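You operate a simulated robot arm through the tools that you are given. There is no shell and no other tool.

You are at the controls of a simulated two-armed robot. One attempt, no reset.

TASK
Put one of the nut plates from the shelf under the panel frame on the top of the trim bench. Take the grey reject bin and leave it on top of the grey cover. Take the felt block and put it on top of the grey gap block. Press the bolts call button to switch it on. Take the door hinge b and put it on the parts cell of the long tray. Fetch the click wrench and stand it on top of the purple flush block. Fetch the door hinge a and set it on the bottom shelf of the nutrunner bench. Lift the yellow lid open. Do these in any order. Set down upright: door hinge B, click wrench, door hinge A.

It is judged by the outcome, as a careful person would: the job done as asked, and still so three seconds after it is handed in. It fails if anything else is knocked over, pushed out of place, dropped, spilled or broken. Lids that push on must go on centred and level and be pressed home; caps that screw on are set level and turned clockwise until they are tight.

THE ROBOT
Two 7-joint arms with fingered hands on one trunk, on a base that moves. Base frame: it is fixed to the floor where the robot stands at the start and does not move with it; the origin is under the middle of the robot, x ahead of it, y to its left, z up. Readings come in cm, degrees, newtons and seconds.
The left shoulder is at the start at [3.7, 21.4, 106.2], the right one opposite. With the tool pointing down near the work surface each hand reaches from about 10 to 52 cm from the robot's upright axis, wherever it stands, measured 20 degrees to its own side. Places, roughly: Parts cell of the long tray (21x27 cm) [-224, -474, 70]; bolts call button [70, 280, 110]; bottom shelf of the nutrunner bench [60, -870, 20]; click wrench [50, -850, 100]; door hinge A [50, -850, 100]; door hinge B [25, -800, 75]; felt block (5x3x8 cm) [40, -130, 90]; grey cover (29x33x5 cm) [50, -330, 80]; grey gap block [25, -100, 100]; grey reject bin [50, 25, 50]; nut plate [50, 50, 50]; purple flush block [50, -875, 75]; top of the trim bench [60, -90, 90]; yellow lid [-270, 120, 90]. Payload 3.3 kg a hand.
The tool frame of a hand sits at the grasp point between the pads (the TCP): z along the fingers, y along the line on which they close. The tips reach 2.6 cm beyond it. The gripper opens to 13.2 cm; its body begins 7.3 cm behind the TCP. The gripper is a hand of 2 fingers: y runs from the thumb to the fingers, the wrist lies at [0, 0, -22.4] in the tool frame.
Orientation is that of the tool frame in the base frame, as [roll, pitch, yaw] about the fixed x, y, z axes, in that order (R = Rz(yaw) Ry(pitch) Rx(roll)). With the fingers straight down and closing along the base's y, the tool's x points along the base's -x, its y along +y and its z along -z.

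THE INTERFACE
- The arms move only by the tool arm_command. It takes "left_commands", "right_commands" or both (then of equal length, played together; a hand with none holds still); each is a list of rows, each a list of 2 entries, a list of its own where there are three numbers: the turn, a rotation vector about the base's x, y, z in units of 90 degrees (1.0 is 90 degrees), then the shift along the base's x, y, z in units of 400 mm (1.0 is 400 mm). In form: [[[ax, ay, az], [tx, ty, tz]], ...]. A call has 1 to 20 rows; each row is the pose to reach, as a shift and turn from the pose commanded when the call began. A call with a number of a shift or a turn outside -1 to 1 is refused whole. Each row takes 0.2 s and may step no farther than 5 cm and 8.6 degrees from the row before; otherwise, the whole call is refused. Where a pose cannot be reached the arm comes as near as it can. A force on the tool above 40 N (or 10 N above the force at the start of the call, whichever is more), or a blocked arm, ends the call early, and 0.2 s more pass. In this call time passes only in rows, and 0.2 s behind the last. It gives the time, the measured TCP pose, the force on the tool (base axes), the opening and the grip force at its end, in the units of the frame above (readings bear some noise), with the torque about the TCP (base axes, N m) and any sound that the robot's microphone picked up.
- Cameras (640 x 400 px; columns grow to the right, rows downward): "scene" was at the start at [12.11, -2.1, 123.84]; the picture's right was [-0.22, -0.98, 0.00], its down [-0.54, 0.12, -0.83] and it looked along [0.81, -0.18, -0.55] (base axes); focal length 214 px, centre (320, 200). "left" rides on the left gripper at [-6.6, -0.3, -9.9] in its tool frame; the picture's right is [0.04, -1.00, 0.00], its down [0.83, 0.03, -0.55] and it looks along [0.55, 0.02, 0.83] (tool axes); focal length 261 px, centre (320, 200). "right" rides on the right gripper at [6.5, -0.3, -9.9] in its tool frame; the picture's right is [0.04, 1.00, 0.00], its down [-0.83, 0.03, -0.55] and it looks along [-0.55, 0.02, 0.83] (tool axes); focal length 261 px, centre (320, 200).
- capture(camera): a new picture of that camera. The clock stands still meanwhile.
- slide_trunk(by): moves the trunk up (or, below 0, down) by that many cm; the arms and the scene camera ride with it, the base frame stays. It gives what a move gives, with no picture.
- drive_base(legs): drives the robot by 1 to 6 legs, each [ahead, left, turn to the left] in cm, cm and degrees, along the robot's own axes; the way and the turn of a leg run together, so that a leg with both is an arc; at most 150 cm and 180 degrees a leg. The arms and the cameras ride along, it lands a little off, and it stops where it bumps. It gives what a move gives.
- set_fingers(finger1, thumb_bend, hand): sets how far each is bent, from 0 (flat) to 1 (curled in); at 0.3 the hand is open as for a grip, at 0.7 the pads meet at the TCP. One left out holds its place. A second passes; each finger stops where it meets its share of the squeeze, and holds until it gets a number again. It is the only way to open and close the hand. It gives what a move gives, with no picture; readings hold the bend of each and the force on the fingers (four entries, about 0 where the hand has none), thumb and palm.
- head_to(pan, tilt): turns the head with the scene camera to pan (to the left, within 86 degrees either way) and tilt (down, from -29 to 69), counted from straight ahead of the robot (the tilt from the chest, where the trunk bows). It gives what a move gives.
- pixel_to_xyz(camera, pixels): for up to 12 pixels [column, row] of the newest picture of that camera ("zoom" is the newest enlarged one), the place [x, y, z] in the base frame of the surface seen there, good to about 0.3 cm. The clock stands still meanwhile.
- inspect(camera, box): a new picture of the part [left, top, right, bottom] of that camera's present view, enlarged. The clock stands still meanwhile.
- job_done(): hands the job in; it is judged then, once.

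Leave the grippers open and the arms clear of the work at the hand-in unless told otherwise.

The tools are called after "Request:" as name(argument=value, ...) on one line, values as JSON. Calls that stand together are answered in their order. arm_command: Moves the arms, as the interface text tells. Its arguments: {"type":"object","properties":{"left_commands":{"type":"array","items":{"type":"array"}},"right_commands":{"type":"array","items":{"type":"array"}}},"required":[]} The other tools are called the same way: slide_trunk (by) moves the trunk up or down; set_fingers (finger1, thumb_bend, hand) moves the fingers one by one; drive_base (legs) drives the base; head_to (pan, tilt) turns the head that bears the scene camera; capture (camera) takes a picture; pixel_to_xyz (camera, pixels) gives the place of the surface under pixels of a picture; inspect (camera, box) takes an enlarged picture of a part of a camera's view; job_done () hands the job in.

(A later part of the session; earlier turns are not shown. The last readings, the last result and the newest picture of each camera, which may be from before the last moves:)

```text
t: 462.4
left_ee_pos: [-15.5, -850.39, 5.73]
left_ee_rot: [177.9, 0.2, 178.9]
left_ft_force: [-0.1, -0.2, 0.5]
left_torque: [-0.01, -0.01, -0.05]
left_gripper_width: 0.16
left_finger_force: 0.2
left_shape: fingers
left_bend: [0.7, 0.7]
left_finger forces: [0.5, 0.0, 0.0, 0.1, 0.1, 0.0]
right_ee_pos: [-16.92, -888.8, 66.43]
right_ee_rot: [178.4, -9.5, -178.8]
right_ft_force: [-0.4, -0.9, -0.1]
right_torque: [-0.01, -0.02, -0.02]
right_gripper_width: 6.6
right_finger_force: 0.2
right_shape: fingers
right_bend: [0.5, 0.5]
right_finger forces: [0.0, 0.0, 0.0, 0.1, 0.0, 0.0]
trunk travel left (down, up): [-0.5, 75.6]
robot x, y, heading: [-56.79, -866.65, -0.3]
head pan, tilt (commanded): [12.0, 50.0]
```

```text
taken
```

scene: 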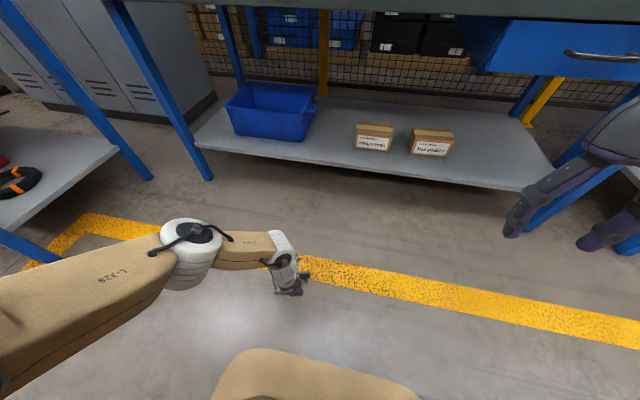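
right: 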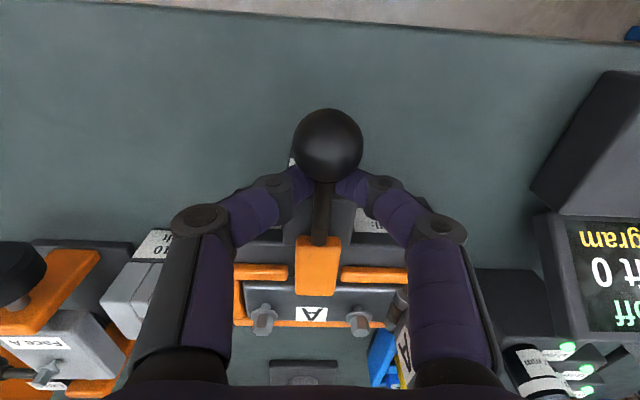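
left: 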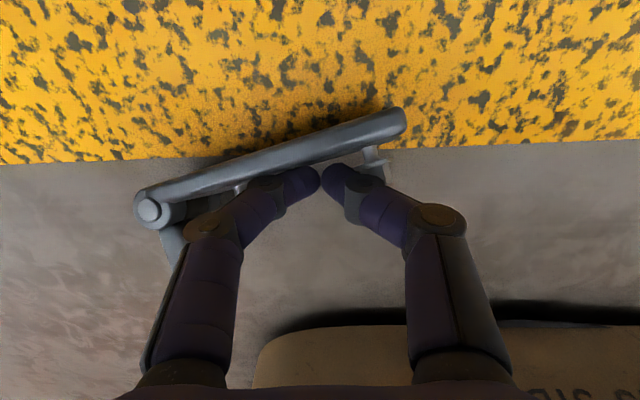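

The fingers are now against the plate. I will push another 3 cm.

Request:
drive_base(legs=[[3, 0, 0]])

Request:
capture(camera="left")

Request:
pixel_to_xyz(camera="left", pixels=[[150, 210], [200, 185], [300, 150], [390, 125], [340, 140], [380, 155], [165, 240]])

```text
t: 463.2
left_ee_pos: [-12.42, -850.57, 5.63]
left_ee_rot: [177.9, 0.2, 179.0]
left_ft_force: [-0.3, -0.7, -0.4]
left_torque: [-0.02, -0.01, -0.02]
left_gripper_width: 0.18
left_finger_force: 0.0
left_shape: fingers
left_bend: [0.7, 0.7]
left_finger forces: [0.0, 0.0, 0.0, 0.1, 0.1, 0.0]
right_ee_pos: [-13.77, -888.79, 66.53]
right_ee_rot: [178.5, -9.4, -178.7]
right_ft_force: [-0.1, 0.1, 0.5]
right_torque: [-0.01, 0.01, -0.01]
right_gripper_width: 6.59
right_finger_force: 0.1
right_shape: fingers
right_bend: [0.5, 0.5]
right_finger forces: [0.0, 0.0, 0.0, 0.0, 0.1, 0.0]
trunk travel left (down, up): [-0.5, 75.6]
robot x, y, heading: [-54.27, -866.82, -0.2]
head pan, tilt (commanded): [12.0, 50.0]
```

```text
taken
```

left: 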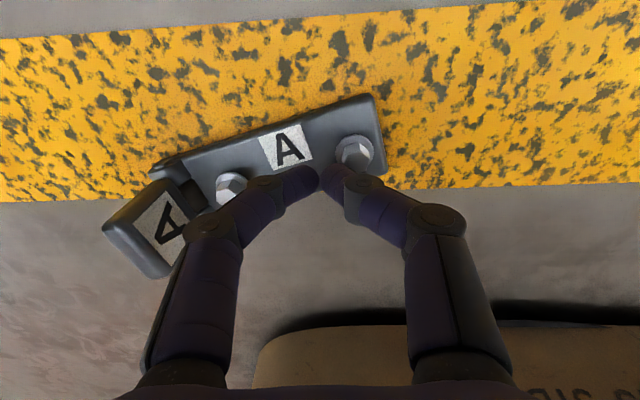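

```text
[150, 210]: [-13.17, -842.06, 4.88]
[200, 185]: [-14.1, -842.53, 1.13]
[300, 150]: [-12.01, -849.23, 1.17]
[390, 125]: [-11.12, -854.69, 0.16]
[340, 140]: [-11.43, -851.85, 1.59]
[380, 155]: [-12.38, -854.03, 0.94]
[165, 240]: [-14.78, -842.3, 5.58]
```

The hinge has tipped over: it now stands upright on the floor with label A and bolts up. I will raise the hand straight up and look at it.

Request:
arm_command(left_commands=[[[0, 0, 0], [-0.01, 0, 0.05]], [[0, 0, 0], [-0.01, 0, 0.14]], [[0, 0, 0], [-0.01, 0, 0.24]], [[0, 0, 0], [-0.01, 0, 0.34]], [[0, 0, 0], [-0.01, 0, 0.44]]])

Request:
capture(camera="left")

Request:
pixel_to_xyz(camera="left", pixels=[[320, 100], [150, 190], [60, 240], [330, 200], [440, 160]])

```text
t: 464.4
left_ee_pos: [-12.84, -850.75, 23.11]
left_ee_rot: [177.9, 0.2, 179.0]
left_ft_force: [-0.5, 0.9, -0.6]
left_torque: [0.01, -0.01, 0.02]
left_gripper_width: 0.13
left_finger_force: 0.0
left_shape: fingers
left_bend: [0.7, 0.7]
left_finger forces: [0.1, 0.0, 0.1, 0.0, 0.1, 0.0]
right_ee_pos: [-13.75, -888.78, 66.43]
right_ee_rot: [178.4, -9.5, -178.8]
right_ft_force: [0.3, -0.7, -0.7]
right_torque: [0.02, -0.01, 0.02]
right_gripper_width: 6.56
right_finger_force: 0.1
right_shape: fingers
right_bend: [0.5, 0.5]
right_finger forces: [0.1, 0.0, 0.0, 0.1, 0.1, 0.0]
trunk travel left (down, up): [-0.5, 75.6]
robot x, y, heading: [-53.94, -866.63, -0.3]
head pan, tilt (commanded): [12.0, 50.0]
```

```text
taken
```

left: 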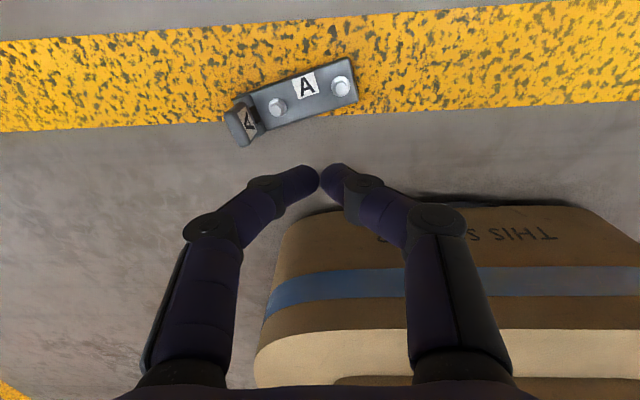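

```text
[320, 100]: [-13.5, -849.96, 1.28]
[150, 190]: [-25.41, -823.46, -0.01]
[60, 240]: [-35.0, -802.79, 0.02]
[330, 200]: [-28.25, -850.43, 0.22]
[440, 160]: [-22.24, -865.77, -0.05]
```

I will measure the hinge's bolts, leaf and plate on the floor.

Request:
inspect(camera="left", box=[210, 50, 370, 160])

Request:
pixel_to_xyz(camera="left", pixels=[[278, 106], [278, 112], [342, 85], [342, 91], [245, 118], [236, 128], [268, 92], [350, 62], [357, 98], [285, 122], [310, 105]])

```text
3.64 times, centred on (290, 105) of left
```

zoom: 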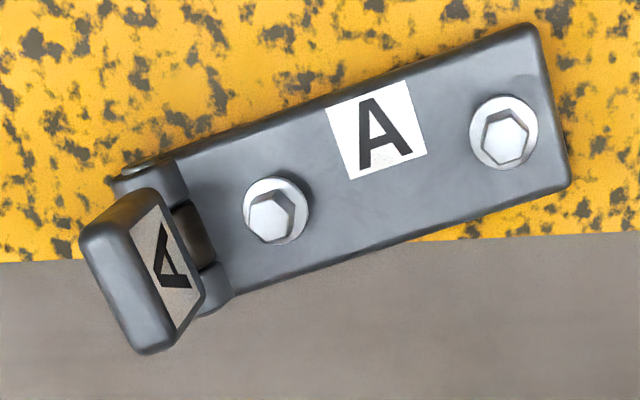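

```text
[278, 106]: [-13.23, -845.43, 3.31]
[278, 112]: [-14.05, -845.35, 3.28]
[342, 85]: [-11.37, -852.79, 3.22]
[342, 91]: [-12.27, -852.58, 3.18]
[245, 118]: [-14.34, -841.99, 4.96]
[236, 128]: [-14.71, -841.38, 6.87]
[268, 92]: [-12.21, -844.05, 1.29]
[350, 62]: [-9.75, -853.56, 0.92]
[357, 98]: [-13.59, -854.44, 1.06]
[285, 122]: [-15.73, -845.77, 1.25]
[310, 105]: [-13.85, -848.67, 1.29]
```

Bolt 1 is at (-13.65,-845.35) and the hinge's axis is turned about 14°. I will shift the base 8 cm left, turn the left hand by -75° to match, and open it.

Request:
drive_base(legs=[[0, 8, 0.3]])

Request:
set_fingers(hand="left", finger1=0.57, thumb_bend=0.57)

Request:
arm_command(left_commands=[[[0, 0, -0.09], [0, -0.01, 0]], [[0, 0, -0.18], [0, -0.02, 0]], [[0, 0, -0.27], [0, -0.03, 0]], [[0, 0, -0.36], [0, -0.04, 0]], [[0, 0, -0.45], [0, -0.05, 0]], [[0, 0, -0.54], [0, -0.06, 0]], [[0, 0, -0.63], [0, -0.065, 0]], [[0, 0, -0.72], [0, -0.065, 0]], [[0, 0, -0.81], [0, -0.065, 0]], [[0, 0, -0.835], [0, -0.065, 0]]])

Request:
capture(camera="left")

```text
t: 465.5
left_ee_pos: [-13.01, -842.66, 22.86]
left_ee_rot: [178.0, 0.2, 179.2]
left_ft_force: [-0.2, 0.4, 0.8]
left_torque: [0.01, -0.04, -0.03]
left_gripper_width: 0.19
left_finger_force: 0.0
left_shape: fingers
left_bend: [0.7, 0.7]
left_finger forces: [0.0, 0.0, 0.1, 0.0, 0.1, 0.1]
right_ee_pos: [-13.76, -880.79, 66.43]
right_ee_rot: [178.3, -9.5, -178.3]
right_ft_force: [0.1, 0.0, -0.7]
right_torque: [0.03, -0.03, 0.01]
right_gripper_width: 6.58
right_finger_force: 0.2
right_shape: fingers
right_bend: [0.5, 0.5]
right_finger forces: [0.1, 0.1, 0.1, 0.0, 0.1, 0.0]
trunk travel left (down, up): [-0.5, 75.6]
robot x, y, heading: [-54.0, -858.51, 0.1]
head pan, tilt (commanded): [12.0, 50.0]
```

```text
t: 466.5
left_ee_pos: [-13.02, -842.73, 23.13]
left_ee_rot: [178.0, 0.2, 179.2]
left_ft_force: [-0.1, 0.5, 0.7]
left_torque: [-0.02, -0.03, 0.03]
left_gripper_width: 4.56
left_finger_force: 0.0
left_shape: fingers
left_bend: [0.56, 0.56]
left_finger forces: [0.0, 0.0, 0.0, 0.0, 0.0, 0.1]
right_ee_pos: [-13.67, -880.73, 66.48]
right_ee_rot: [178.3, -9.5, -178.2]
right_ft_force: [-0.5, 0.0, -0.1]
right_torque: [-0.01, 0.01, -0.03]
right_gripper_width: 6.6
right_finger_force: 0.1
right_shape: fingers
right_bend: [0.5, 0.5]
right_finger forces: [0.0, 0.0, 0.0, 0.0, 0.0, 0.0]
trunk travel left (down, up): [-0.5, 75.6]
robot x, y, heading: [-53.59, -858.65, 0.2]
head pan, tilt (commanded): [12.0, 50.0]
```

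```text
t: 468.7
left_ee_pos: [-12.92, -845.23, 22.94]
left_ee_rot: [178.1, 0.3, 103.9]
left_ft_force: [-0.6, 0.8, 0.0]
left_torque: [0.04, 0.01, -0.01]
left_gripper_width: 4.57
left_finger_force: 0.1
left_shape: fingers
left_bend: [0.56, 0.56]
left_finger forces: [0.1, 0.1, 0.1, 0.0, 0.1, 0.0]
right_ee_pos: [-13.7, -880.81, 66.52]
right_ee_rot: [178.3, -9.4, -178.3]
right_ft_force: [0.0, 0.4, 0.8]
right_torque: [-0.03, 0.0, 0.0]
right_gripper_width: 6.61
right_finger_force: 0.1
right_shape: fingers
right_bend: [0.5, 0.5]
right_finger forces: [0.0, 0.1, 0.0, 0.0, 0.0, 0.1]
trunk travel left (down, up): [-0.5, 75.6]
robot x, y, heading: [-54.13, -859.34, 0.2]
head pan, tilt (commanded): [12.0, 50.0]
```

```text
taken
```

left: 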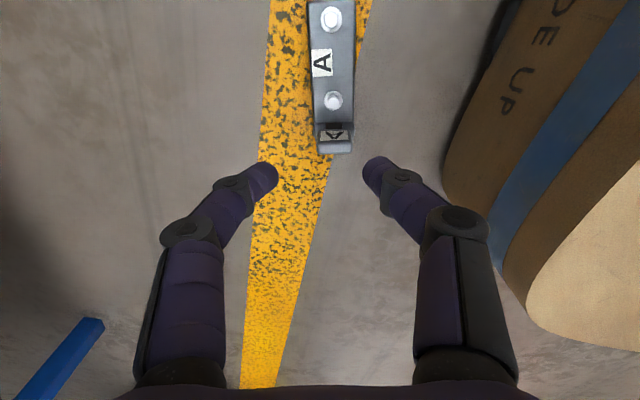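

The hinge is lined up with the hand; bolt 1 shows at (332,101). I will move over it and lower to z 9, then check.

Request:
arm_command(left_commands=[[[0, 0, 0], [-0.012, -0.003, -0.09]], [[0, 0, 0], [-0.022, -0.005, -0.19]], [[0, 0, 0], [-0.022, -0.005, -0.29]], [[0, 0, 0], [-0.022, -0.005, -0.35]]])

Request:
capture(camera="left")

```text
t: 469.7
left_ee_pos: [-15.29, -846.45, 10.91]
left_ee_rot: [178.0, 0.2, 104.2]
left_ft_force: [1.0, 0.3, -1.0]
left_torque: [-0.04, 0.02, 0.01]
left_gripper_width: 4.57
left_finger_force: 0.1
left_shape: fingers
left_bend: [0.56, 0.56]
left_finger forces: [0.0, 0.1, 0.0, 0.0, 0.1, 0.1]
left hand out of reach, approached as far as the arm can: row 3, 4
right_ee_pos: [-13.73, -880.78, 66.49]
right_ee_rot: [178.4, -9.3, -178.3]
right_ft_force: [0.2, 0.1, 0.3]
right_torque: [-0.01, 0.01, 0.02]
right_gripper_width: 6.56
right_finger_force: 0.2
right_shape: fingers
right_bend: [0.5, 0.5]
right_finger forces: [0.1, 0.0, 0.1, 0.0, 0.0, 0.0]
trunk travel left (down, up): [-0.5, 75.6]
robot x, y, heading: [-54.08, -858.97, -0.1]
head pan, tilt (commanded): [12.0, 50.0]
```

```text
taken
```

left: 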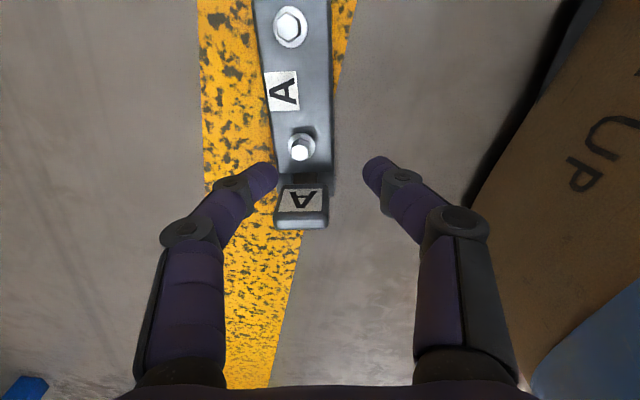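

The arm is at its limit with this wrist angle. I will move the base 4 cm closer.

Request:
drive_base(legs=[[4, 0, 0]])

Request:
arm_command(left_commands=[[[0, 0, 0], [-0.03, 0.01, -0.03]], [[0, 0, 0], [-0.06, 0.025, -0.06]]])

Request:
capture(camera="left")

```text
t: 470.5
left_ee_pos: [-11.37, -846.36, 11.1]
left_ee_rot: [178.0, 0.1, 104.2]
left_ft_force: [-0.4, -0.5, 0.1]
left_torque: [0.01, -0.02, 0.02]
left_gripper_width: 4.55
left_finger_force: 0.1
left_shape: fingers
left_bend: [0.56, 0.56]
left_finger forces: [0.0, 0.0, 0.0, 0.0, 0.1, 0.0]
right_ee_pos: [-9.89, -880.74, 66.49]
right_ee_rot: [178.4, -9.4, -178.4]
right_ft_force: [1.1, -0.6, 0.0]
right_torque: [-0.03, -0.02, -0.05]
right_gripper_width: 6.6
right_finger_force: 0.0
right_shape: fingers
right_bend: [0.5, 0.5]
right_finger forces: [0.0, 0.0, 0.0, 0.1, 0.1, 0.0]
trunk travel left (down, up): [-0.5, 75.6]
robot x, y, heading: [-49.71, -858.55, -0.2]
head pan, tilt (commanded): [12.0, 50.0]
```

```text
t: 471.1
left_ee_pos: [-14.14, -845.71, 9.29]
left_ee_rot: [177.9, 0.1, 104.3]
left_ft_force: [-0.1, -0.9, 0.1]
left_torque: [0.0, 0.01, 0.0]
left_gripper_width: 4.58
left_finger_force: 0.1
left_shape: fingers
left_bend: [0.56, 0.56]
left_finger forces: [0.0, 0.1, 0.0, 0.0, 0.0, 0.1]
left hand out of reach, approached as far as the arm can: row 1, 2
right_ee_pos: [-9.73, -880.75, 66.44]
right_ee_rot: [178.4, -9.4, -178.4]
right_ft_force: [0.5, 0.0, 0.0]
right_torque: [0.0, 0.01, 0.0]
right_gripper_width: 6.55
right_finger_force: 0.0
right_shape: fingers
right_bend: [0.5, 0.5]
right_finger forces: [0.0, 0.0, 0.1, 0.0, 0.0, 0.0]
trunk travel left (down, up): [-0.5, 75.6]
robot x, y, heading: [-49.72, -858.66, -0.1]
head pan, tilt (commanded): [12.0, 50.0]
```

```text
taken
```

left: 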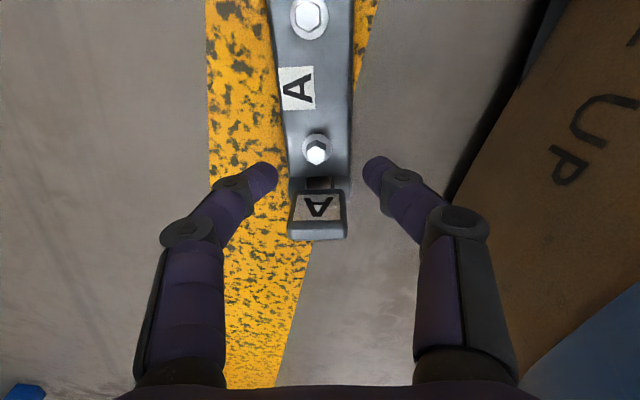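

With this wrist angle the arm can't reach the floor. With the default wrist angle it reached z 5.7, so I will instead approach from the -y side facing +y, using the right hand, whose fingers then close across the plate naturally. First I raise the left hand and drive around.

Request:
arm_command(left_commands=[[[0, 0, 0], [0, 0, 0.1]], [[0, 0, 0], [0, 0, 0.2]], [[0, 0, 0], [0, 0, 0.3]], [[0, 0, 0], [0, 0, 0.4]], [[0, 0, 0.08], [0, 0, 0.5]], [[0, 0, 0.16], [0, 0, 0.6]], [[0, 0, 0.25], [0, 0, 0.7]], [[0, 0, 0.33], [0, 0, 0.8]], [[0, 0, 0.42], [0, 0, 0.88]], [[0, 0, 0.5], [0, 0, 0.95]]])

Request:
drive_base(legs=[[-25, 0, 0], [0, -38, 0], [0, 0, 90]])

Request:
head_to(pan=-25, tilt=50)

Request:
capture(camera="scene")

```text
t: 473.3
left_ee_pos: [-14.04, -845.87, 47.51]
left_ee_rot: [177.9, 0.2, 149.3]
left_ft_force: [0.3, 1.5, 0.6]
left_torque: [-0.01, 0.03, 0.02]
left_gripper_width: 4.57
left_finger_force: 0.0
left_shape: fingers
left_bend: [0.56, 0.56]
left_finger forces: [0.0, 0.0, 0.1, 0.1, 0.0, 0.1]
right_ee_pos: [-9.7, -880.74, 66.45]
right_ee_rot: [178.4, -9.4, -178.4]
right_ft_force: [0.2, 0.0, 1.4]
right_torque: [-0.03, 0.0, 0.01]
right_gripper_width: 6.59
right_finger_force: 0.1
right_shape: fingers
right_bend: [0.5, 0.5]
right_finger forces: [0.1, 0.0, 0.1, 0.0, 0.0, 0.0]
trunk travel left (down, up): [-0.5, 75.6]
robot x, y, heading: [-49.81, -859.03, 0.1]
head pan, tilt (commanded): [12.0, 50.0]
```

```text
t: 480.9
left_ee_pos: [-86.43, -859.95, 47.47]
left_ee_rot: [178.0, 0.1, -123.5]
left_ft_force: [-0.4, -0.2, 0.6]
left_torque: [0.01, 0.03, 0.0]
left_gripper_width: 4.57
left_finger_force: 0.1
left_shape: fingers
left_bend: [0.56, 0.56]
left_finger forces: [0.1, 0.0, 0.1, 0.0, 0.1, 0.1]
right_ee_pos: [-51.34, -857.31, 66.37]
right_ee_rot: [178.4, -9.4, -91.1]
right_ft_force: [0.5, 0.0, 1.0]
right_torque: [0.0, -0.02, -0.04]
right_gripper_width: 6.58
right_finger_force: 0.1
right_shape: fingers
right_bend: [0.5, 0.5]
right_finger forces: [0.0, 0.0, 0.0, 0.0, 0.0, 0.1]
trunk travel left (down, up): [-0.5, 75.6]
robot x, y, heading: [-75.02, -896.24, 87.5]
head pan, tilt (commanded): [12.0, 50.0]
```

```text
t: 481.9
left_ee_pos: [-86.42, -859.91, 47.36]
left_ee_rot: [178.1, 0.0, -123.5]
left_ft_force: [-0.4, 0.4, 0.1]
left_torque: [0.0, 0.0, 0.01]
left_gripper_width: 4.55
left_finger_force: 0.0
left_shape: fingers
left_bend: [0.56, 0.56]
left_finger forces: [0.0, 0.0, 0.1, 0.1, 0.1, 0.0]
right_ee_pos: [-51.35, -857.26, 66.45]
right_ee_rot: [178.4, -9.4, -90.9]
right_ft_force: [0.3, 0.2, 0.6]
right_torque: [-0.02, 0.01, 0.0]
right_gripper_width: 6.56
right_finger_force: 0.0
right_shape: fingers
right_bend: [0.5, 0.5]
right_finger forces: [0.0, 0.0, 0.0, 0.1, 0.0, 0.1]
trunk travel left (down, up): [-0.5, 75.6]
robot x, y, heading: [-74.9, -896.48, 87.4]
head pan, tilt (commanded): [-25.0, 50.0]
```

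```text
taken
```

scene: 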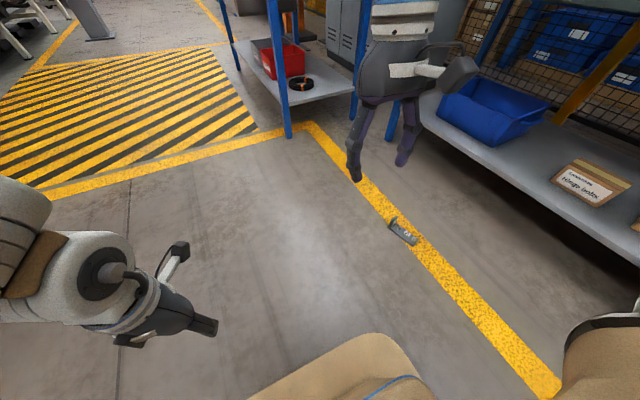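

I see the hinge at (403,232). I will straighten up and shift so it lies about 41 cm ahead and 16 cm to my right.

Request:
drive_base(legs=[[0, 0, 2.6], [0, -45, 0], [8, 0, 0]])

Request:
head_to(pan=-15, tilt=55)

Request:
capture(camera="scene")

Request:
capture(camera="right")

```text
t: 485.7
left_ee_pos: [-42.42, -852.71, 47.46]
left_ee_rot: [177.9, 0.0, -121.2]
left_ft_force: [0.1, 1.2, -0.7]
left_torque: [-0.03, 0.01, 0.0]
left_gripper_width: 4.57
left_finger_force: 0.1
left_shape: fingers
left_bend: [0.56, 0.56]
left_finger forces: [0.1, 0.0, 0.0, 0.0, 0.0, 0.1]
right_ee_pos: [-7.34, -848.79, 66.52]
right_ee_rot: [178.4, -9.4, -88.7]
right_ft_force: [-0.5, -0.1, 1.1]
right_torque: [0.02, -0.02, 0.0]
right_gripper_width: 6.59
right_finger_force: 0.1
right_shape: fingers
right_bend: [0.5, 0.5]
right_finger forces: [0.0, 0.0, 0.0, 0.0, 0.0, 0.1]
trunk travel left (down, up): [-0.5, 75.6]
robot x, y, heading: [-29.58, -888.3, 89.8]
head pan, tilt (commanded): [-25.0, 50.0]
```

```text
t: 486.4
left_ee_pos: [-42.35, -852.71, 47.28]
left_ee_rot: [178.0, 0.1, -121.1]
left_ft_force: [0.5, -0.3, -0.1]
left_torque: [-0.02, 0.02, -0.01]
left_gripper_width: 4.56
left_finger_force: 0.1
left_shape: fingers
left_bend: [0.56, 0.56]
left_finger forces: [0.0, 0.1, 0.1, 0.0, 0.1, 0.0]
right_ee_pos: [-7.32, -848.67, 66.58]
right_ee_rot: [178.3, -9.4, -88.7]
right_ft_force: [0.0, 0.7, 0.0]
right_torque: [0.0, 0.02, 0.02]
right_gripper_width: 6.58
right_finger_force: 0.1
right_shape: fingers
right_bend: [0.5, 0.5]
right_finger forces: [0.1, 0.0, 0.0, 0.0, 0.1, 0.1]
trunk travel left (down, up): [-0.5, 75.6]
robot x, y, heading: [-29.57, -888.71, 89.8]
head pan, tilt (commanded): [-15.0, 55.0]
```

```text
taken
```

scene: 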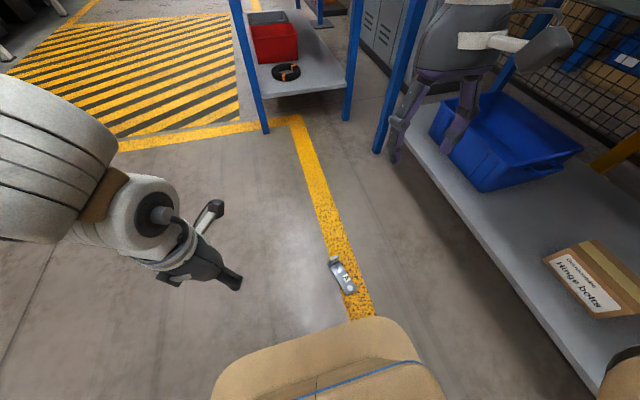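

```text
taken
```

right: 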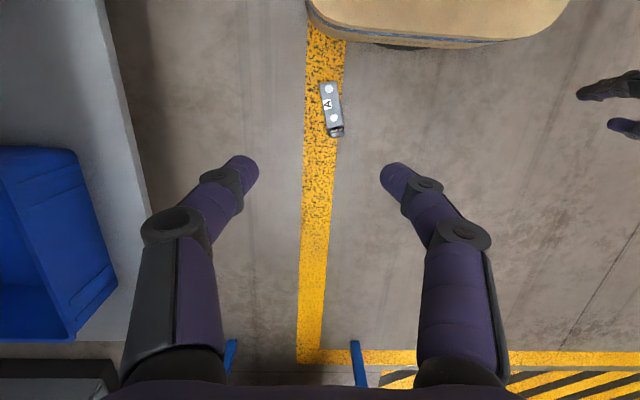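

I will straighten the right hand, turn it to the hinge's axis, and come down over bolt 1.

Request:
set_fingers(hand="right", finger1=0.56, thumb_bend=0.56)

Request:
arm_command(right_commands=[[[0.026, 0, 0.035], [-0.04, 0.02, -0.08]], [[0.052, 0, 0.07], [-0.08, 0.04, -0.16]], [[0.078, 0, 0.105], [-0.12, 0.06, -0.26]], [[0.104, 0, 0.141], [-0.1625, 0.0825, -0.36]], [[0.104, 0, 0.141], [-0.1625, 0.0825, -0.47]], [[0.104, 0, 0.141], [-0.1625, 0.0825, -0.58]], [[0.104, 0, 0.141], [-0.1625, 0.0825, -0.69]], [[0.104, 0, 0.141], [-0.1625, 0.0825, -0.8]], [[0.104, 0, 0.141], [-0.1625, 0.0825, -0.9]], [[0.104, 0, 0.141], [-0.1625, 0.0825, -1.0]]])

Request:
capture(camera="right")

```text
t: 487.4
left_ee_pos: [-42.32, -852.83, 47.42]
left_ee_rot: [178.0, 0.1, -121.3]
left_ft_force: [-0.3, 0.6, 0.6]
left_torque: [0.0, 0.03, 0.0]
left_gripper_width: 4.55
left_finger_force: 0.1
left_shape: fingers
left_bend: [0.56, 0.56]
left_finger forces: [0.0, 0.1, 0.0, 0.1, 0.0, 0.1]
right_ee_pos: [-7.43, -848.85, 66.5]
right_ee_rot: [178.4, -9.4, -88.7]
right_ft_force: [0.8, 1.0, 0.2]
right_torque: [0.02, 0.01, 0.0]
right_gripper_width: 4.73
right_finger_force: 0.1
right_shape: fingers
right_bend: [0.56, 0.56]
right_finger forces: [0.1, 0.0, 0.0, 0.0, 0.0, 0.0]
trunk travel left (down, up): [-0.5, 75.6]
robot x, y, heading: [-29.61, -888.75, 89.7]
head pan, tilt (commanded): [-15.0, 55.0]
```

```text
t: 489.6
left_ee_pos: [-42.27, -852.83, 47.39]
left_ee_rot: [178.0, 0.1, -121.2]
left_ft_force: [-0.7, 0.5, -0.3]
left_torque: [0.01, 0.01, 0.01]
left_gripper_width: 4.59
left_finger_force: 0.1
left_shape: fingers
left_bend: [0.56, 0.56]
left_finger forces: [0.1, 0.0, 0.0, 0.1, 0.1, 0.1]
right_ee_pos: [-13.84, -845.35, 26.22]
right_ee_rot: [179.6, -0.2, -76.3]
right_ft_force: [-1.3, 0.2, -0.1]
right_torque: [-0.02, 0.0, -0.02]
right_gripper_width: 4.68
right_finger_force: 0.1
right_shape: fingers
right_bend: [0.56, 0.56]
right_finger forces: [0.0, 0.1, 0.0, 0.1, 0.0, 0.0]
trunk travel left (down, up): [-0.5, 75.6]
robot x, y, heading: [-29.29, -888.88, 89.7]
head pan, tilt (commanded): [-15.0, 55.0]
```

```text
taken
```

right: 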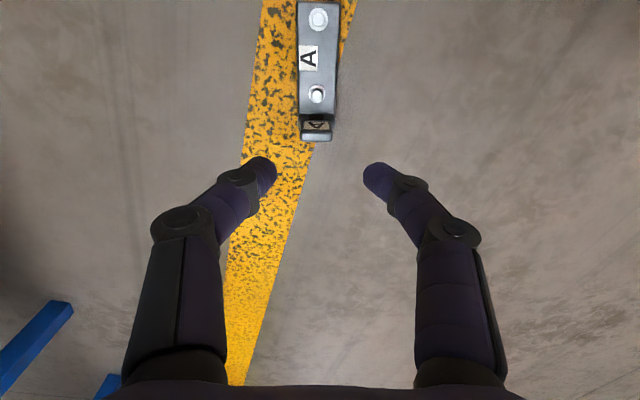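

Bolt 1 at (317,94) is well aligned. I will move the base 3 cm closer for reach, compensate with the arm, and go down.

Request:
drive_base(legs=[[3, 0, 0]])

Request:
arm_command(right_commands=[[[0, 0, 0], [0.005, -0.04, -0.07]], [[0, 0, 0], [0.009, -0.075, -0.16]], [[0, 0, 0], [0.009, -0.075, -0.26]], [[0, 0, 0], [0.009, -0.075, -0.36]], [[0, 0, 0], [0.009, -0.075, -0.43]]])

Request:
capture(camera="right")

```text
t: 490.4
left_ee_pos: [-42.26, -849.74, 47.42]
left_ee_rot: [177.9, 0.1, -121.1]
left_ft_force: [-0.2, 0.6, -0.3]
left_torque: [-0.02, -0.02, 0.01]
left_gripper_width: 4.59
left_finger_force: 0.0
left_shape: fingers
left_bend: [0.56, 0.56]
left_finger forces: [0.0, 0.1, 0.0, 0.0, 0.0, 0.0]
right_ee_pos: [-13.71, -842.27, 26.29]
right_ee_rot: [179.6, -0.1, -76.1]
right_ft_force: [0.0, -0.3, 0.7]
right_torque: [0.01, -0.03, -0.01]
right_gripper_width: 4.68
right_finger_force: 0.0
right_shape: fingers
right_bend: [0.56, 0.56]
right_finger forces: [0.0, 0.0, 0.0, 0.1, 0.0, 0.0]
trunk travel left (down, up): [-0.5, 75.6]
robot x, y, heading: [-29.38, -885.59, 89.7]
head pan, tilt (commanded): [-15.0, 55.0]
```

```text
t: 491.6
left_ee_pos: [-42.36, -849.64, 47.26]
left_ee_rot: [178.0, 0.1, -121.2]
left_ft_force: [-0.3, 0.1, -0.5]
left_torque: [0.0, 0.01, 0.04]
left_gripper_width: 4.6
left_finger_force: 0.0
left_shape: fingers
left_bend: [0.56, 0.56]
left_finger forces: [0.0, 0.0, 0.1, 0.0, 0.0, 0.1]
right_ee_pos: [-13.6, -845.46, 9.23]
right_ee_rot: [179.6, -0.2, -76.1]
right_ft_force: [-0.1, 0.4, 0.4]
right_torque: [-0.01, -0.01, -0.03]
right_gripper_width: 4.66
right_finger_force: 0.1
right_shape: fingers
right_bend: [0.56, 0.56]
right_finger forces: [0.1, 0.1, 0.0, 0.0, 0.0, 0.0]
trunk travel left (down, up): [-0.5, 75.6]
robot x, y, heading: [-29.24, -885.64, 89.6]
head pan, tilt (commanded): [-15.0, 55.0]
```

```text
taken
```

right: 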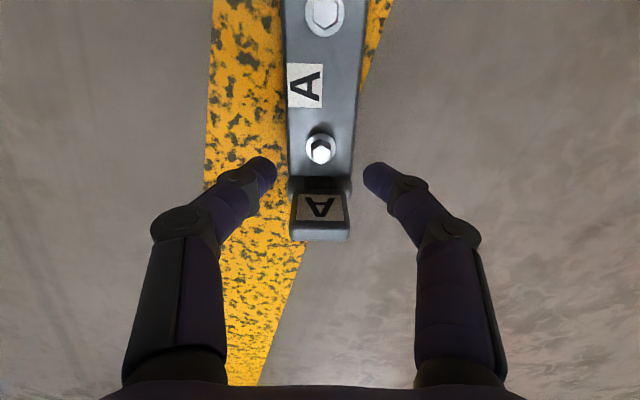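

The bolt at (321,149) is exactly on the hand's axis. I will lower the last 5 cm.

Request:
arm_command(right_commands=[[[0, 0, 0], [0, 0, -0.06]], [[0, 0, 0], [0, 0, -0.11]], [[0, 0, 0], [0, 0, -0.124]]])

Request:
capture(camera="right")

```text
t: 492.4
left_ee_pos: [-42.25, -849.72, 47.37]
left_ee_rot: [178.0, 0.2, -121.2]
left_ft_force: [0.0, 0.2, -0.8]
left_torque: [-0.01, 0.0, 0.02]
left_gripper_width: 4.58
left_finger_force: 0.0
left_shape: fingers
left_bend: [0.56, 0.56]
left_finger forces: [0.1, 0.1, 0.0, 0.1, 0.0, 0.0]
right_ee_pos: [-13.45, -845.5, 4.11]
right_ee_rot: [179.6, -0.2, -76.2]
right_ft_force: [0.0, 0.1, 1.4]
right_torque: [0.02, 0.02, 0.02]
right_gripper_width: 4.67
right_finger_force: 0.1
right_shape: fingers
right_bend: [0.56, 0.56]
right_finger forces: [0.2, 0.1, 0.0, 0.0, 0.0, 0.0]
trunk travel left (down, up): [-0.5, 75.6]
robot x, y, heading: [-29.71, -885.92, 89.6]
head pan, tilt (commanded): [-15.0, 55.0]
```

```text
taken
```

right: 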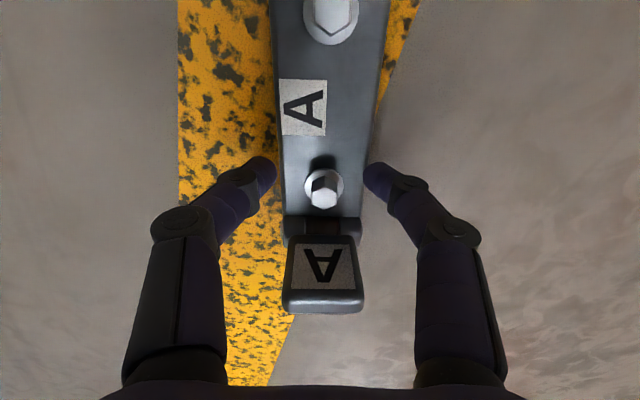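

Reached z 4.1, with the bolt at (323,190) centred. I will close to the same 0.85 that held hinge B well, and not change it afterwards.

Request:
set_fingers(hand="right", finger1=0.85, thumb_bend=0.85)

Request:
arm_command(right_commands=[[[0, 0, 0], [0, 0, 0.03]], [[0, 0, 0], [0, 0, 0.075]]])

Request:
capture(camera="right")

```text
t: 493.4
left_ee_pos: [-42.33, -849.69, 47.42]
left_ee_rot: [178.0, 0.1, -121.2]
left_ft_force: [0.4, 0.3, 0.6]
left_torque: [0.03, 0.0, 0.02]
left_gripper_width: 4.57
left_finger_force: 0.1
left_shape: fingers
left_bend: [0.56, 0.56]
left_finger forces: [0.1, 0.0, 0.0, 0.0, 0.0, 0.0]
right_ee_pos: [-13.33, -845.53, 4.27]
right_ee_rot: [179.5, -0.2, -76.2]
right_ft_force: [3.3, -0.9, -0.2]
right_torque: [-0.02, 0.0, 0.03]
right_gripper_width: 3.12
right_finger_force: 22.0
right_shape: fingers
right_bend: [0.6, 0.63]
right_finger forces: [21.9, 0.1, 0.1, 0.0, 21.9, 0.0]
trunk travel left (down, up): [-0.5, 75.6]
robot x, y, heading: [-29.69, -885.6, 89.5]
head pan, tilt (commanded): [-15.0, 55.0]
```

```text
t: 494.0
left_ee_pos: [-42.28, -849.73, 47.3]
left_ee_rot: [178.0, 0.1, -121.3]
left_ft_force: [0.1, 0.4, -0.1]
left_torque: [-0.01, 0.04, 0.02]
left_gripper_width: 4.59
left_finger_force: 0.0
left_shape: fingers
left_bend: [0.56, 0.56]
left_finger forces: [0.0, 0.0, 0.0, 0.0, 0.0, 0.0]
right_ee_pos: [-13.31, -845.42, 7.19]
right_ee_rot: [179.5, -0.3, -76.2]
right_ft_force: [0.1, 0.4, -4.6]
right_torque: [-0.01, -0.1, 0.01]
right_gripper_width: 3.17
right_finger_force: 21.3
right_shape: fingers
right_bend: [0.58, 0.71]
right_finger forces: [21.8, 0.0, 0.1, 0.1, 20.8, 0.0]
right hand out of reach, approached as far as the arm can: row 1
trunk travel left (down, up): [-0.5, 75.6]
robot x, y, heading: [-29.78, -885.78, 89.6]
head pan, tilt (commanded): [-15.0, 55.0]
```

```text
taken
```

right: 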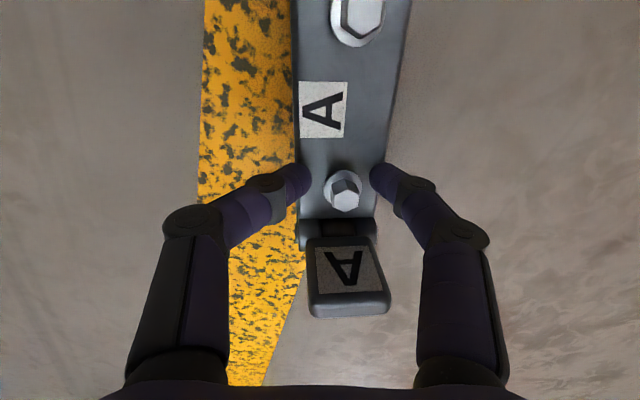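

The tips caught the plate's side edges rather than the bolt, 22 N each. It lifts, but only by the upper edges. I will set it back down and re-grip about 0.8 cm lower for a surer hold on the plate.

Request:
arm_command(right_commands=[[[0, 0, 0], [0, 0, -0.04]], [[0, 0, 0], [0, 0, -0.072]]])

Request:
set_fingers(hand="right", finger1=0.54, thumb_bend=0.58)

Request:
arm_command(right_commands=[[[0, 0, 0], [0, 0, -0.012]], [[0, 0, 0], [0, 0, -0.024]]])

Request:
capture(camera="right")

```text
t: 494.6
left_ee_pos: [-42.24, -849.71, 47.37]
left_ee_rot: [177.9, 0.1, -121.2]
left_ft_force: [-0.2, 0.4, -0.7]
left_torque: [0.0, 0.01, 0.01]
left_gripper_width: 4.54
left_finger_force: 0.0
left_shape: fingers
left_bend: [0.56, 0.56]
left_finger forces: [0.0, 0.1, 0.1, 0.0, 0.0, 0.0]
right_ee_pos: [-13.24, -845.2, 4.23]
right_ee_rot: [179.6, -0.2, -76.0]
right_ft_force: [-0.7, -0.7, -0.8]
right_torque: [-0.08, 0.14, 0.03]
right_gripper_width: 3.18
right_finger_force: 20.5
right_shape: fingers
right_bend: [0.58, 0.72]
right_finger forces: [22.1, 0.1, 0.0, 0.0, 19.9, 0.0]
trunk travel left (down, up): [-0.5, 75.6]
robot x, y, heading: [-29.81, -885.43, 89.3]
head pan, tilt (commanded): [-15.0, 55.0]
```

```text
t: 495.6
left_ee_pos: [-42.42, -849.71, 47.41]
left_ee_rot: [178.0, 0.2, -121.2]
left_ft_force: [-0.4, 0.4, -0.7]
left_torque: [-0.03, 0.03, 0.01]
left_gripper_width: 4.59
left_finger_force: 0.1
left_shape: fingers
left_bend: [0.56, 0.56]
left_finger forces: [0.1, 0.1, 0.0, 0.1, 0.0, 0.0]
right_ee_pos: [-13.26, -845.19, 4.15]
right_ee_rot: [179.6, 0.0, -76.2]
right_ft_force: [0.3, -1.4, 7.3]
right_torque: [-0.13, 0.23, 0.06]
right_gripper_width: 4.84
right_finger_force: 4.0
right_shape: fingers
right_bend: [0.55, 0.57]
right_finger forces: [8.3, 0.1, 0.1, 0.0, 0.0, 0.0]
trunk travel left (down, up): [-0.5, 75.6]
robot x, y, heading: [-29.89, -885.41, 89.6]
head pan, tilt (commanded): [-15.0, 55.0]
```

```text
t: 496.1
left_ee_pos: [-42.24, -849.68, 47.4]
left_ee_rot: [177.9, 0.2, -121.3]
left_ft_force: [0.0, -0.1, -0.2]
left_torque: [-0.02, 0.03, 0.0]
left_gripper_width: 4.53
left_finger_force: 0.1
left_shape: fingers
left_bend: [0.56, 0.56]
left_finger forces: [0.0, 0.0, 0.0, 0.0, 0.1, 0.0]
right_ee_pos: [-13.78, -845.29, 3.93]
right_ee_rot: [179.2, 0.0, -75.7]
right_ft_force: [0.8, -10.4, 35.6]
right_torque: [-0.61, 1.08, 0.31]
right_gripper_width: 4.5
right_finger_force: 21.8
right_shape: fingers
right_bend: [0.65, 0.57]
right_finger forces: [43.7, 0.0, 0.1, 0.1, 0.1, 0.1]
trunk travel left (down, up): [-0.5, 75.6]
robot x, y, heading: [-29.2, -885.61, 89.8]
head pan, tilt (commanded): [-15.0, 55.0]
stopped in row 2 (right hand): the force on the tool passed its limit at 48 N (the readings are from after the stop); the commanded pose is now the measured one
```

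```text
taken
```

right: 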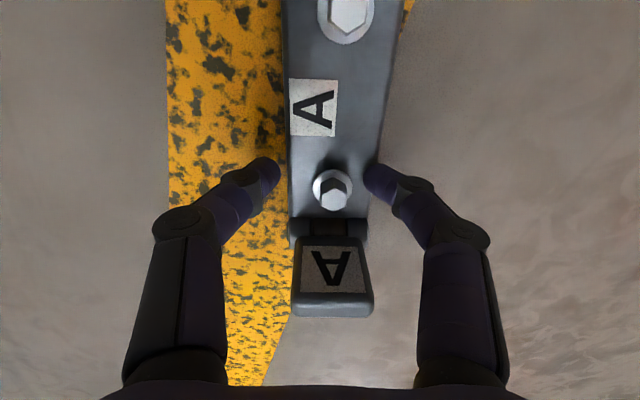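

The right-hand fingertip is pressing on top of the plate edge. I will raise 0.8 cm, open wider, centre over the plate, and lower again.

Request:
arm_command(right_commands=[[[0, 0, 0], [0, 0, 0.02]], [[0, 0, 0], [-0.01, -0.002, 0.03]]])

Request:
set_fingers(hand="right", finger1=0.5, thumb_bend=0.5)

Request:
capture(camera="right")

```text
t: 496.7
left_ee_pos: [-42.33, -849.78, 47.33]
left_ee_rot: [178.0, 0.0, -121.2]
left_ft_force: [0.4, -0.2, -0.4]
left_torque: [-0.01, 0.01, 0.01]
left_gripper_width: 4.56
left_finger_force: 0.1
left_shape: fingers
left_bend: [0.56, 0.56]
left_finger forces: [0.0, 0.1, 0.1, 0.0, 0.0, 0.1]
right_ee_pos: [-14.05, -845.4, 4.94]
right_ee_rot: [179.4, -0.2, -75.9]
right_ft_force: [0.0, 0.2, -0.7]
right_torque: [-0.02, -0.02, 0.01]
right_gripper_width: 4.81
right_finger_force: 0.0
right_shape: fingers
right_bend: [0.54, 0.57]
right_finger forces: [0.0, 0.0, 0.1, 0.0, 0.1, 0.1]
trunk travel left (down, up): [-0.5, 75.6]
robot x, y, heading: [-29.65, -885.73, 89.7]
head pan, tilt (commanded): [-15.0, 55.0]
```

```text
t: 497.7
left_ee_pos: [-42.18, -849.62, 47.44]
left_ee_rot: [178.0, 0.0, -121.2]
left_ft_force: [0.5, 0.0, 0.3]
left_torque: [0.02, -0.04, 0.03]
left_gripper_width: 4.57
left_finger_force: 0.0
left_shape: fingers
left_bend: [0.56, 0.56]
left_finger forces: [0.2, 0.0, 0.1, 0.0, 0.0, 0.0]
right_ee_pos: [-13.97, -845.23, 5.02]
right_ee_rot: [179.3, 0.0, -76.0]
right_ft_force: [0.7, -0.4, -0.3]
right_torque: [-0.02, 0.01, 0.0]
right_gripper_width: 6.58
right_finger_force: 0.0
right_shape: fingers
right_bend: [0.5, 0.5]
right_finger forces: [0.0, 0.0, 0.1, 0.1, 0.0, 0.0]
trunk travel left (down, up): [-0.5, 75.6]
robot x, y, heading: [-29.59, -885.74, 89.8]
head pan, tilt (commanded): [-15.0, 55.0]
```

```text
taken
```

right: 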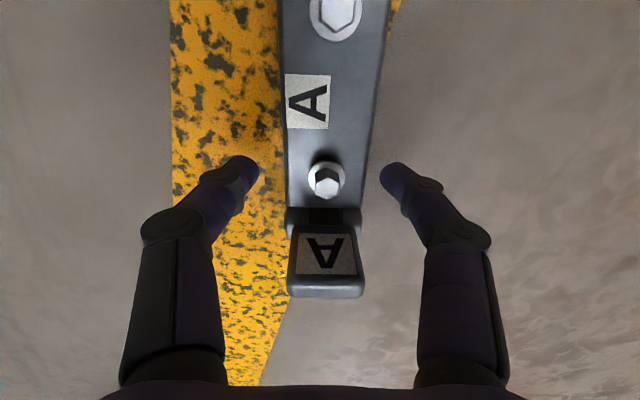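

Now the fingers clear the plate on both sides. I will also slide 1.5 cm toward the balance point, lower to z 3.2, and close on the plate edges.

Request:
arm_command(right_commands=[[[0, 0, 0], [0.007, -0.036, 0]], [[0, 0, 0], [0.007, -0.036, -0.025]], [[0, 0, 0], [0.007, -0.036, -0.045]]])

Request:
set_fingers(hand="right", finger1=0.85, thumb_bend=0.85)

Request:
capture(camera="right")

```text
t: 498.5
left_ee_pos: [-42.28, -849.81, 47.46]
left_ee_rot: [178.0, 0.1, -121.3]
left_ft_force: [-0.1, -0.4, 0.3]
left_torque: [-0.02, -0.02, 0.02]
left_gripper_width: 4.56
left_finger_force: 0.1
left_shape: fingers
left_bend: [0.56, 0.56]
left_finger forces: [0.1, 0.0, 0.0, 0.0, 0.0, 0.0]
right_ee_pos: [-13.61, -846.8, 3.33]
right_ee_rot: [179.4, 0.0, -75.7]
right_ft_force: [-0.3, -5.6, 24.1]
right_torque: [0.14, -0.99, -0.22]
right_gripper_width: 6.59
right_finger_force: 11.2
right_shape: fingers
right_bend: [0.5, 0.5]
right_finger forces: [0.0, 0.1, 0.0, 0.0, 22.9, 0.0]
trunk travel left (down, up): [-0.5, 75.6]
robot x, y, heading: [-29.3, -885.95, 89.7]
head pan, tilt (commanded): [-15.0, 55.0]
```

```text
t: 499.5
left_ee_pos: [-42.27, -849.8, 47.33]
left_ee_rot: [178.0, 0.1, -121.2]
left_ft_force: [0.3, -0.5, -0.1]
left_torque: [-0.02, 0.03, 0.02]
left_gripper_width: 4.56
left_finger_force: 0.0
left_shape: fingers
left_bend: [0.56, 0.56]
left_finger forces: [0.0, 0.0, 0.0, 0.0, 0.0, 0.0]
right_ee_pos: [-13.61, -846.82, 3.15]
right_ee_rot: [179.4, -0.3, -75.8]
right_ft_force: [2.6, 2.0, -0.2]
right_torque: [0.04, 0.09, -0.1]
right_gripper_width: 4.46
right_finger_force: 28.1
right_shape: fingers
right_bend: [0.6, 0.61]
right_finger forces: [29.6, 0.1, 0.0, 0.0, 26.2, 0.0]
trunk travel left (down, up): [-0.5, 75.6]
robot x, y, heading: [-29.62, -885.9, 89.5]
head pan, tilt (commanded): [-15.0, 55.0]
```

```text
taken
```

right: 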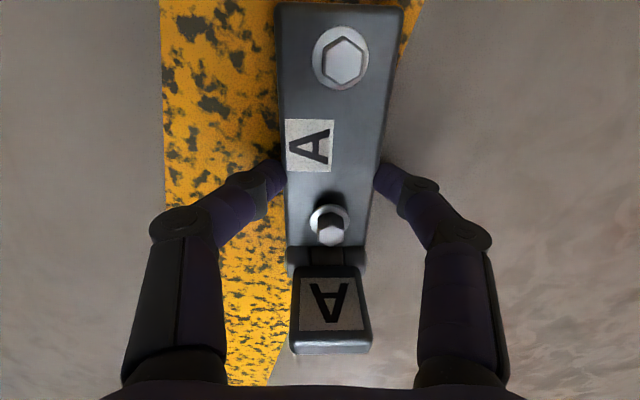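

It now grips the plate edges with 26–30 N near the balance point. I will lift 4 cm and check.

Request:
arm_command(right_commands=[[[0, 0, 0], [0, 0, 0.03]], [[0, 0, 0], [0, 0, 0.1]]])

Request:
capture(camera="right")

Request:
pixel_to_xyz(camera="right", pixels=[[300, 40], [375, 40], [300, 190], [365, 190], [350, 120], [345, 85], [325, 300]])

```text
t: 500.1
left_ee_pos: [-42.25, -849.78, 47.3]
left_ee_rot: [177.9, 0.1, -121.2]
left_ft_force: [0.2, -0.4, -0.7]
left_torque: [0.02, 0.01, 0.0]
left_gripper_width: 4.57
left_finger_force: 0.1
left_shape: fingers
left_bend: [0.56, 0.56]
left_finger forces: [0.1, 0.0, 0.1, 0.0, 0.0, 0.0]
right_ee_pos: [-13.59, -846.79, 7.07]
right_ee_rot: [179.4, -0.2, -75.9]
right_ft_force: [0.3, 0.4, -5.2]
right_torque: [-0.06, -0.07, -0.01]
right_gripper_width: 4.49
right_finger_force: 23.8
right_shape: fingers
right_bend: [0.58, 0.59]
right_finger forces: [23.7, 0.0, 0.1, 0.0, 23.5, 0.0]
trunk travel left (down, up): [-0.5, 75.6]
robot x, y, heading: [-29.28, -885.62, 89.5]
head pan, tilt (commanded): [-15.0, 55.0]
```

```text
taken
```

right: 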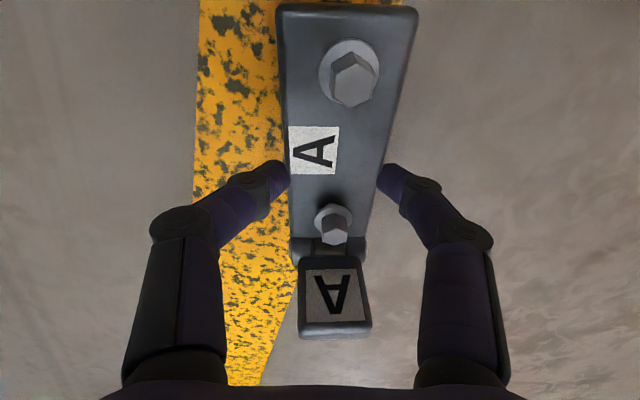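

```text
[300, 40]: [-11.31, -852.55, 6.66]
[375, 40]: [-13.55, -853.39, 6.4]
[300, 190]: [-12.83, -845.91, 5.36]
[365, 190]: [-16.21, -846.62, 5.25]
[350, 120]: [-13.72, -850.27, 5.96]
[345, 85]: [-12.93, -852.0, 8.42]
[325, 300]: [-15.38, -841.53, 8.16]
```

Hinge A is held with 24 N on each side, its leaf end drooping about 9.5°. I will raise it to z about 42, then drive round to face the bench.

Request:
arm_command(right_commands=[[[0, 0, 0], [0, 0, 0.09]], [[0, 0, 0], [0, 0, 0.18]], [[0, 0, 0], [0, 0, 0.27]], [[0, 0, 0], [0, 0, 0.36]], [[0, 0, 0], [0, 0, 0.45]], [[0, 0, 0], [0, 0, 0.54]], [[0, 0, 0], [0, 0, 0.63]], [[0, 0, 0], [0, 0, 0.72]], [[0, 0, 0], [0, 0, 0.81]], [[0, 0, 0], [0, 0, 0.88]]])

Request:
drive_base(legs=[[0, 32, 0], [0, 0, -89.5]])

Request:
capture(camera="right")

```text
t: 502.3
left_ee_pos: [-42.14, -849.6, 47.33]
left_ee_rot: [178.0, 0.1, -121.3]
left_ft_force: [-1.0, 0.7, -0.5]
left_torque: [0.0, 0.0, -0.03]
left_gripper_width: 4.57
left_finger_force: 0.0
left_shape: fingers
left_bend: [0.56, 0.56]
left_finger forces: [0.0, 0.0, 0.0, 0.1, 0.1, 0.0]
right_ee_pos: [-13.86, -846.6, 42.35]
right_ee_rot: [179.3, -0.1, -75.9]
right_ft_force: [-0.4, -0.3, -5.2]
right_torque: [-0.07, -0.05, -0.01]
right_gripper_width: 4.42
right_finger_force: 22.8
right_shape: fingers
right_bend: [0.57, 0.58]
right_finger forces: [22.8, 0.1, 0.0, 0.0, 22.8, 0.1]
trunk travel left (down, up): [-0.5, 75.6]
robot x, y, heading: [-29.49, -885.68, 89.6]
head pan, tilt (commanded): [-15.0, 55.0]
```

```text
t: 508.3
left_ee_pos: [-25.72, -873.53, 47.31]
left_ee_rot: [178.0, 0.1, 147.4]
left_ft_force: [-0.2, 0.2, -0.4]
left_torque: [0.01, 0.05, 0.01]
left_gripper_width: 4.58
left_finger_force: 0.0
left_shape: fingers
left_bend: [0.56, 0.56]
left_finger forces: [0.0, 0.0, 0.0, 0.1, 0.1, 0.1]
right_ee_pos: [-23.12, -901.88, 42.28]
right_ee_rot: [179.3, -0.2, -167.1]
right_ft_force: [1.3, 0.4, -4.2]
right_torque: [-0.02, 0.06, 0.01]
right_gripper_width: 4.39
right_finger_force: 22.6
right_shape: fingers
right_bend: [0.57, 0.58]
right_finger forces: [23.0, 0.0, 0.0, 0.1, 22.7, 0.0]
trunk travel left (down, up): [-0.5, 75.6]
robot x, y, heading: [-61.94, -885.17, -1.7]
head pan, tilt (commanded): [-15.0, 55.0]
```

```text
taken
```

right: 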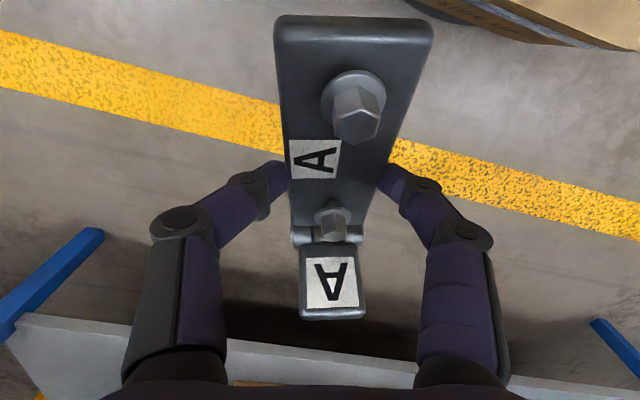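

The hinge has pivoted further in the grip. I will measure its tilt.

Request:
pixel_to_xyz(camera="right", pixels=[[310, 60], [400, 60], [300, 190], [355, 190], [380, 100], [330, 260], [335, 300], [320, 30], [365, 150]])

Request:
head_to(pan=0, tilt=40)

Request:
capture(camera="scene")

```text
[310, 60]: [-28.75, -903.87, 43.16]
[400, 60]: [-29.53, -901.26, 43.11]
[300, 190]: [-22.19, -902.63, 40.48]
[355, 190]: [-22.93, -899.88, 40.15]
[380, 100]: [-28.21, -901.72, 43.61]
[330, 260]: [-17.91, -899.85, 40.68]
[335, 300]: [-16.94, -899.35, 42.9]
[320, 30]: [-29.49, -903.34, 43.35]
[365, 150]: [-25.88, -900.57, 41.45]
```

```text
t: 509.1
left_ee_pos: [-25.71, -873.6, 47.38]
left_ee_rot: [177.9, 0.1, 147.4]
left_ft_force: [0.0, -0.1, -0.2]
left_torque: [0.0, -0.02, 0.0]
left_gripper_width: 4.57
left_finger_force: 0.0
left_shape: fingers
left_bend: [0.56, 0.56]
left_finger forces: [0.0, 0.0, 0.0, 0.0, 0.0, 0.0]
right_ee_pos: [-23.24, -901.85, 42.39]
right_ee_rot: [179.3, -0.1, -167.2]
right_ft_force: [-0.6, 0.0, -5.7]
right_torque: [-0.06, 0.04, 0.04]
right_gripper_width: 4.43
right_finger_force: 22.8
right_shape: fingers
right_bend: [0.57, 0.58]
right_finger forces: [23.0, 0.0, 0.0, 0.0, 22.8, 0.0]
trunk travel left (down, up): [-0.5, 75.6]
robot x, y, heading: [-62.02, -885.53, -2.1]
head pan, tilt (commanded): [0.0, 40.0]
```

```text
taken
```

scene: 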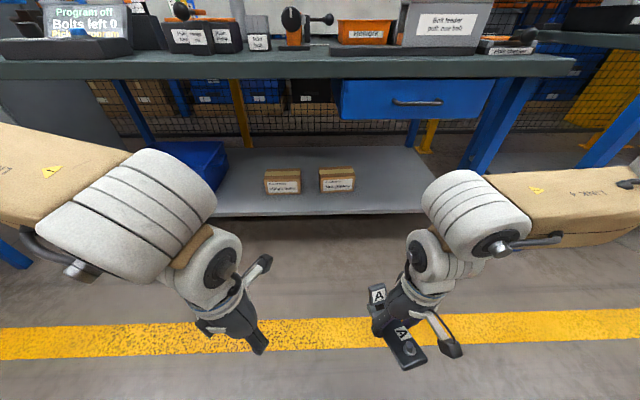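

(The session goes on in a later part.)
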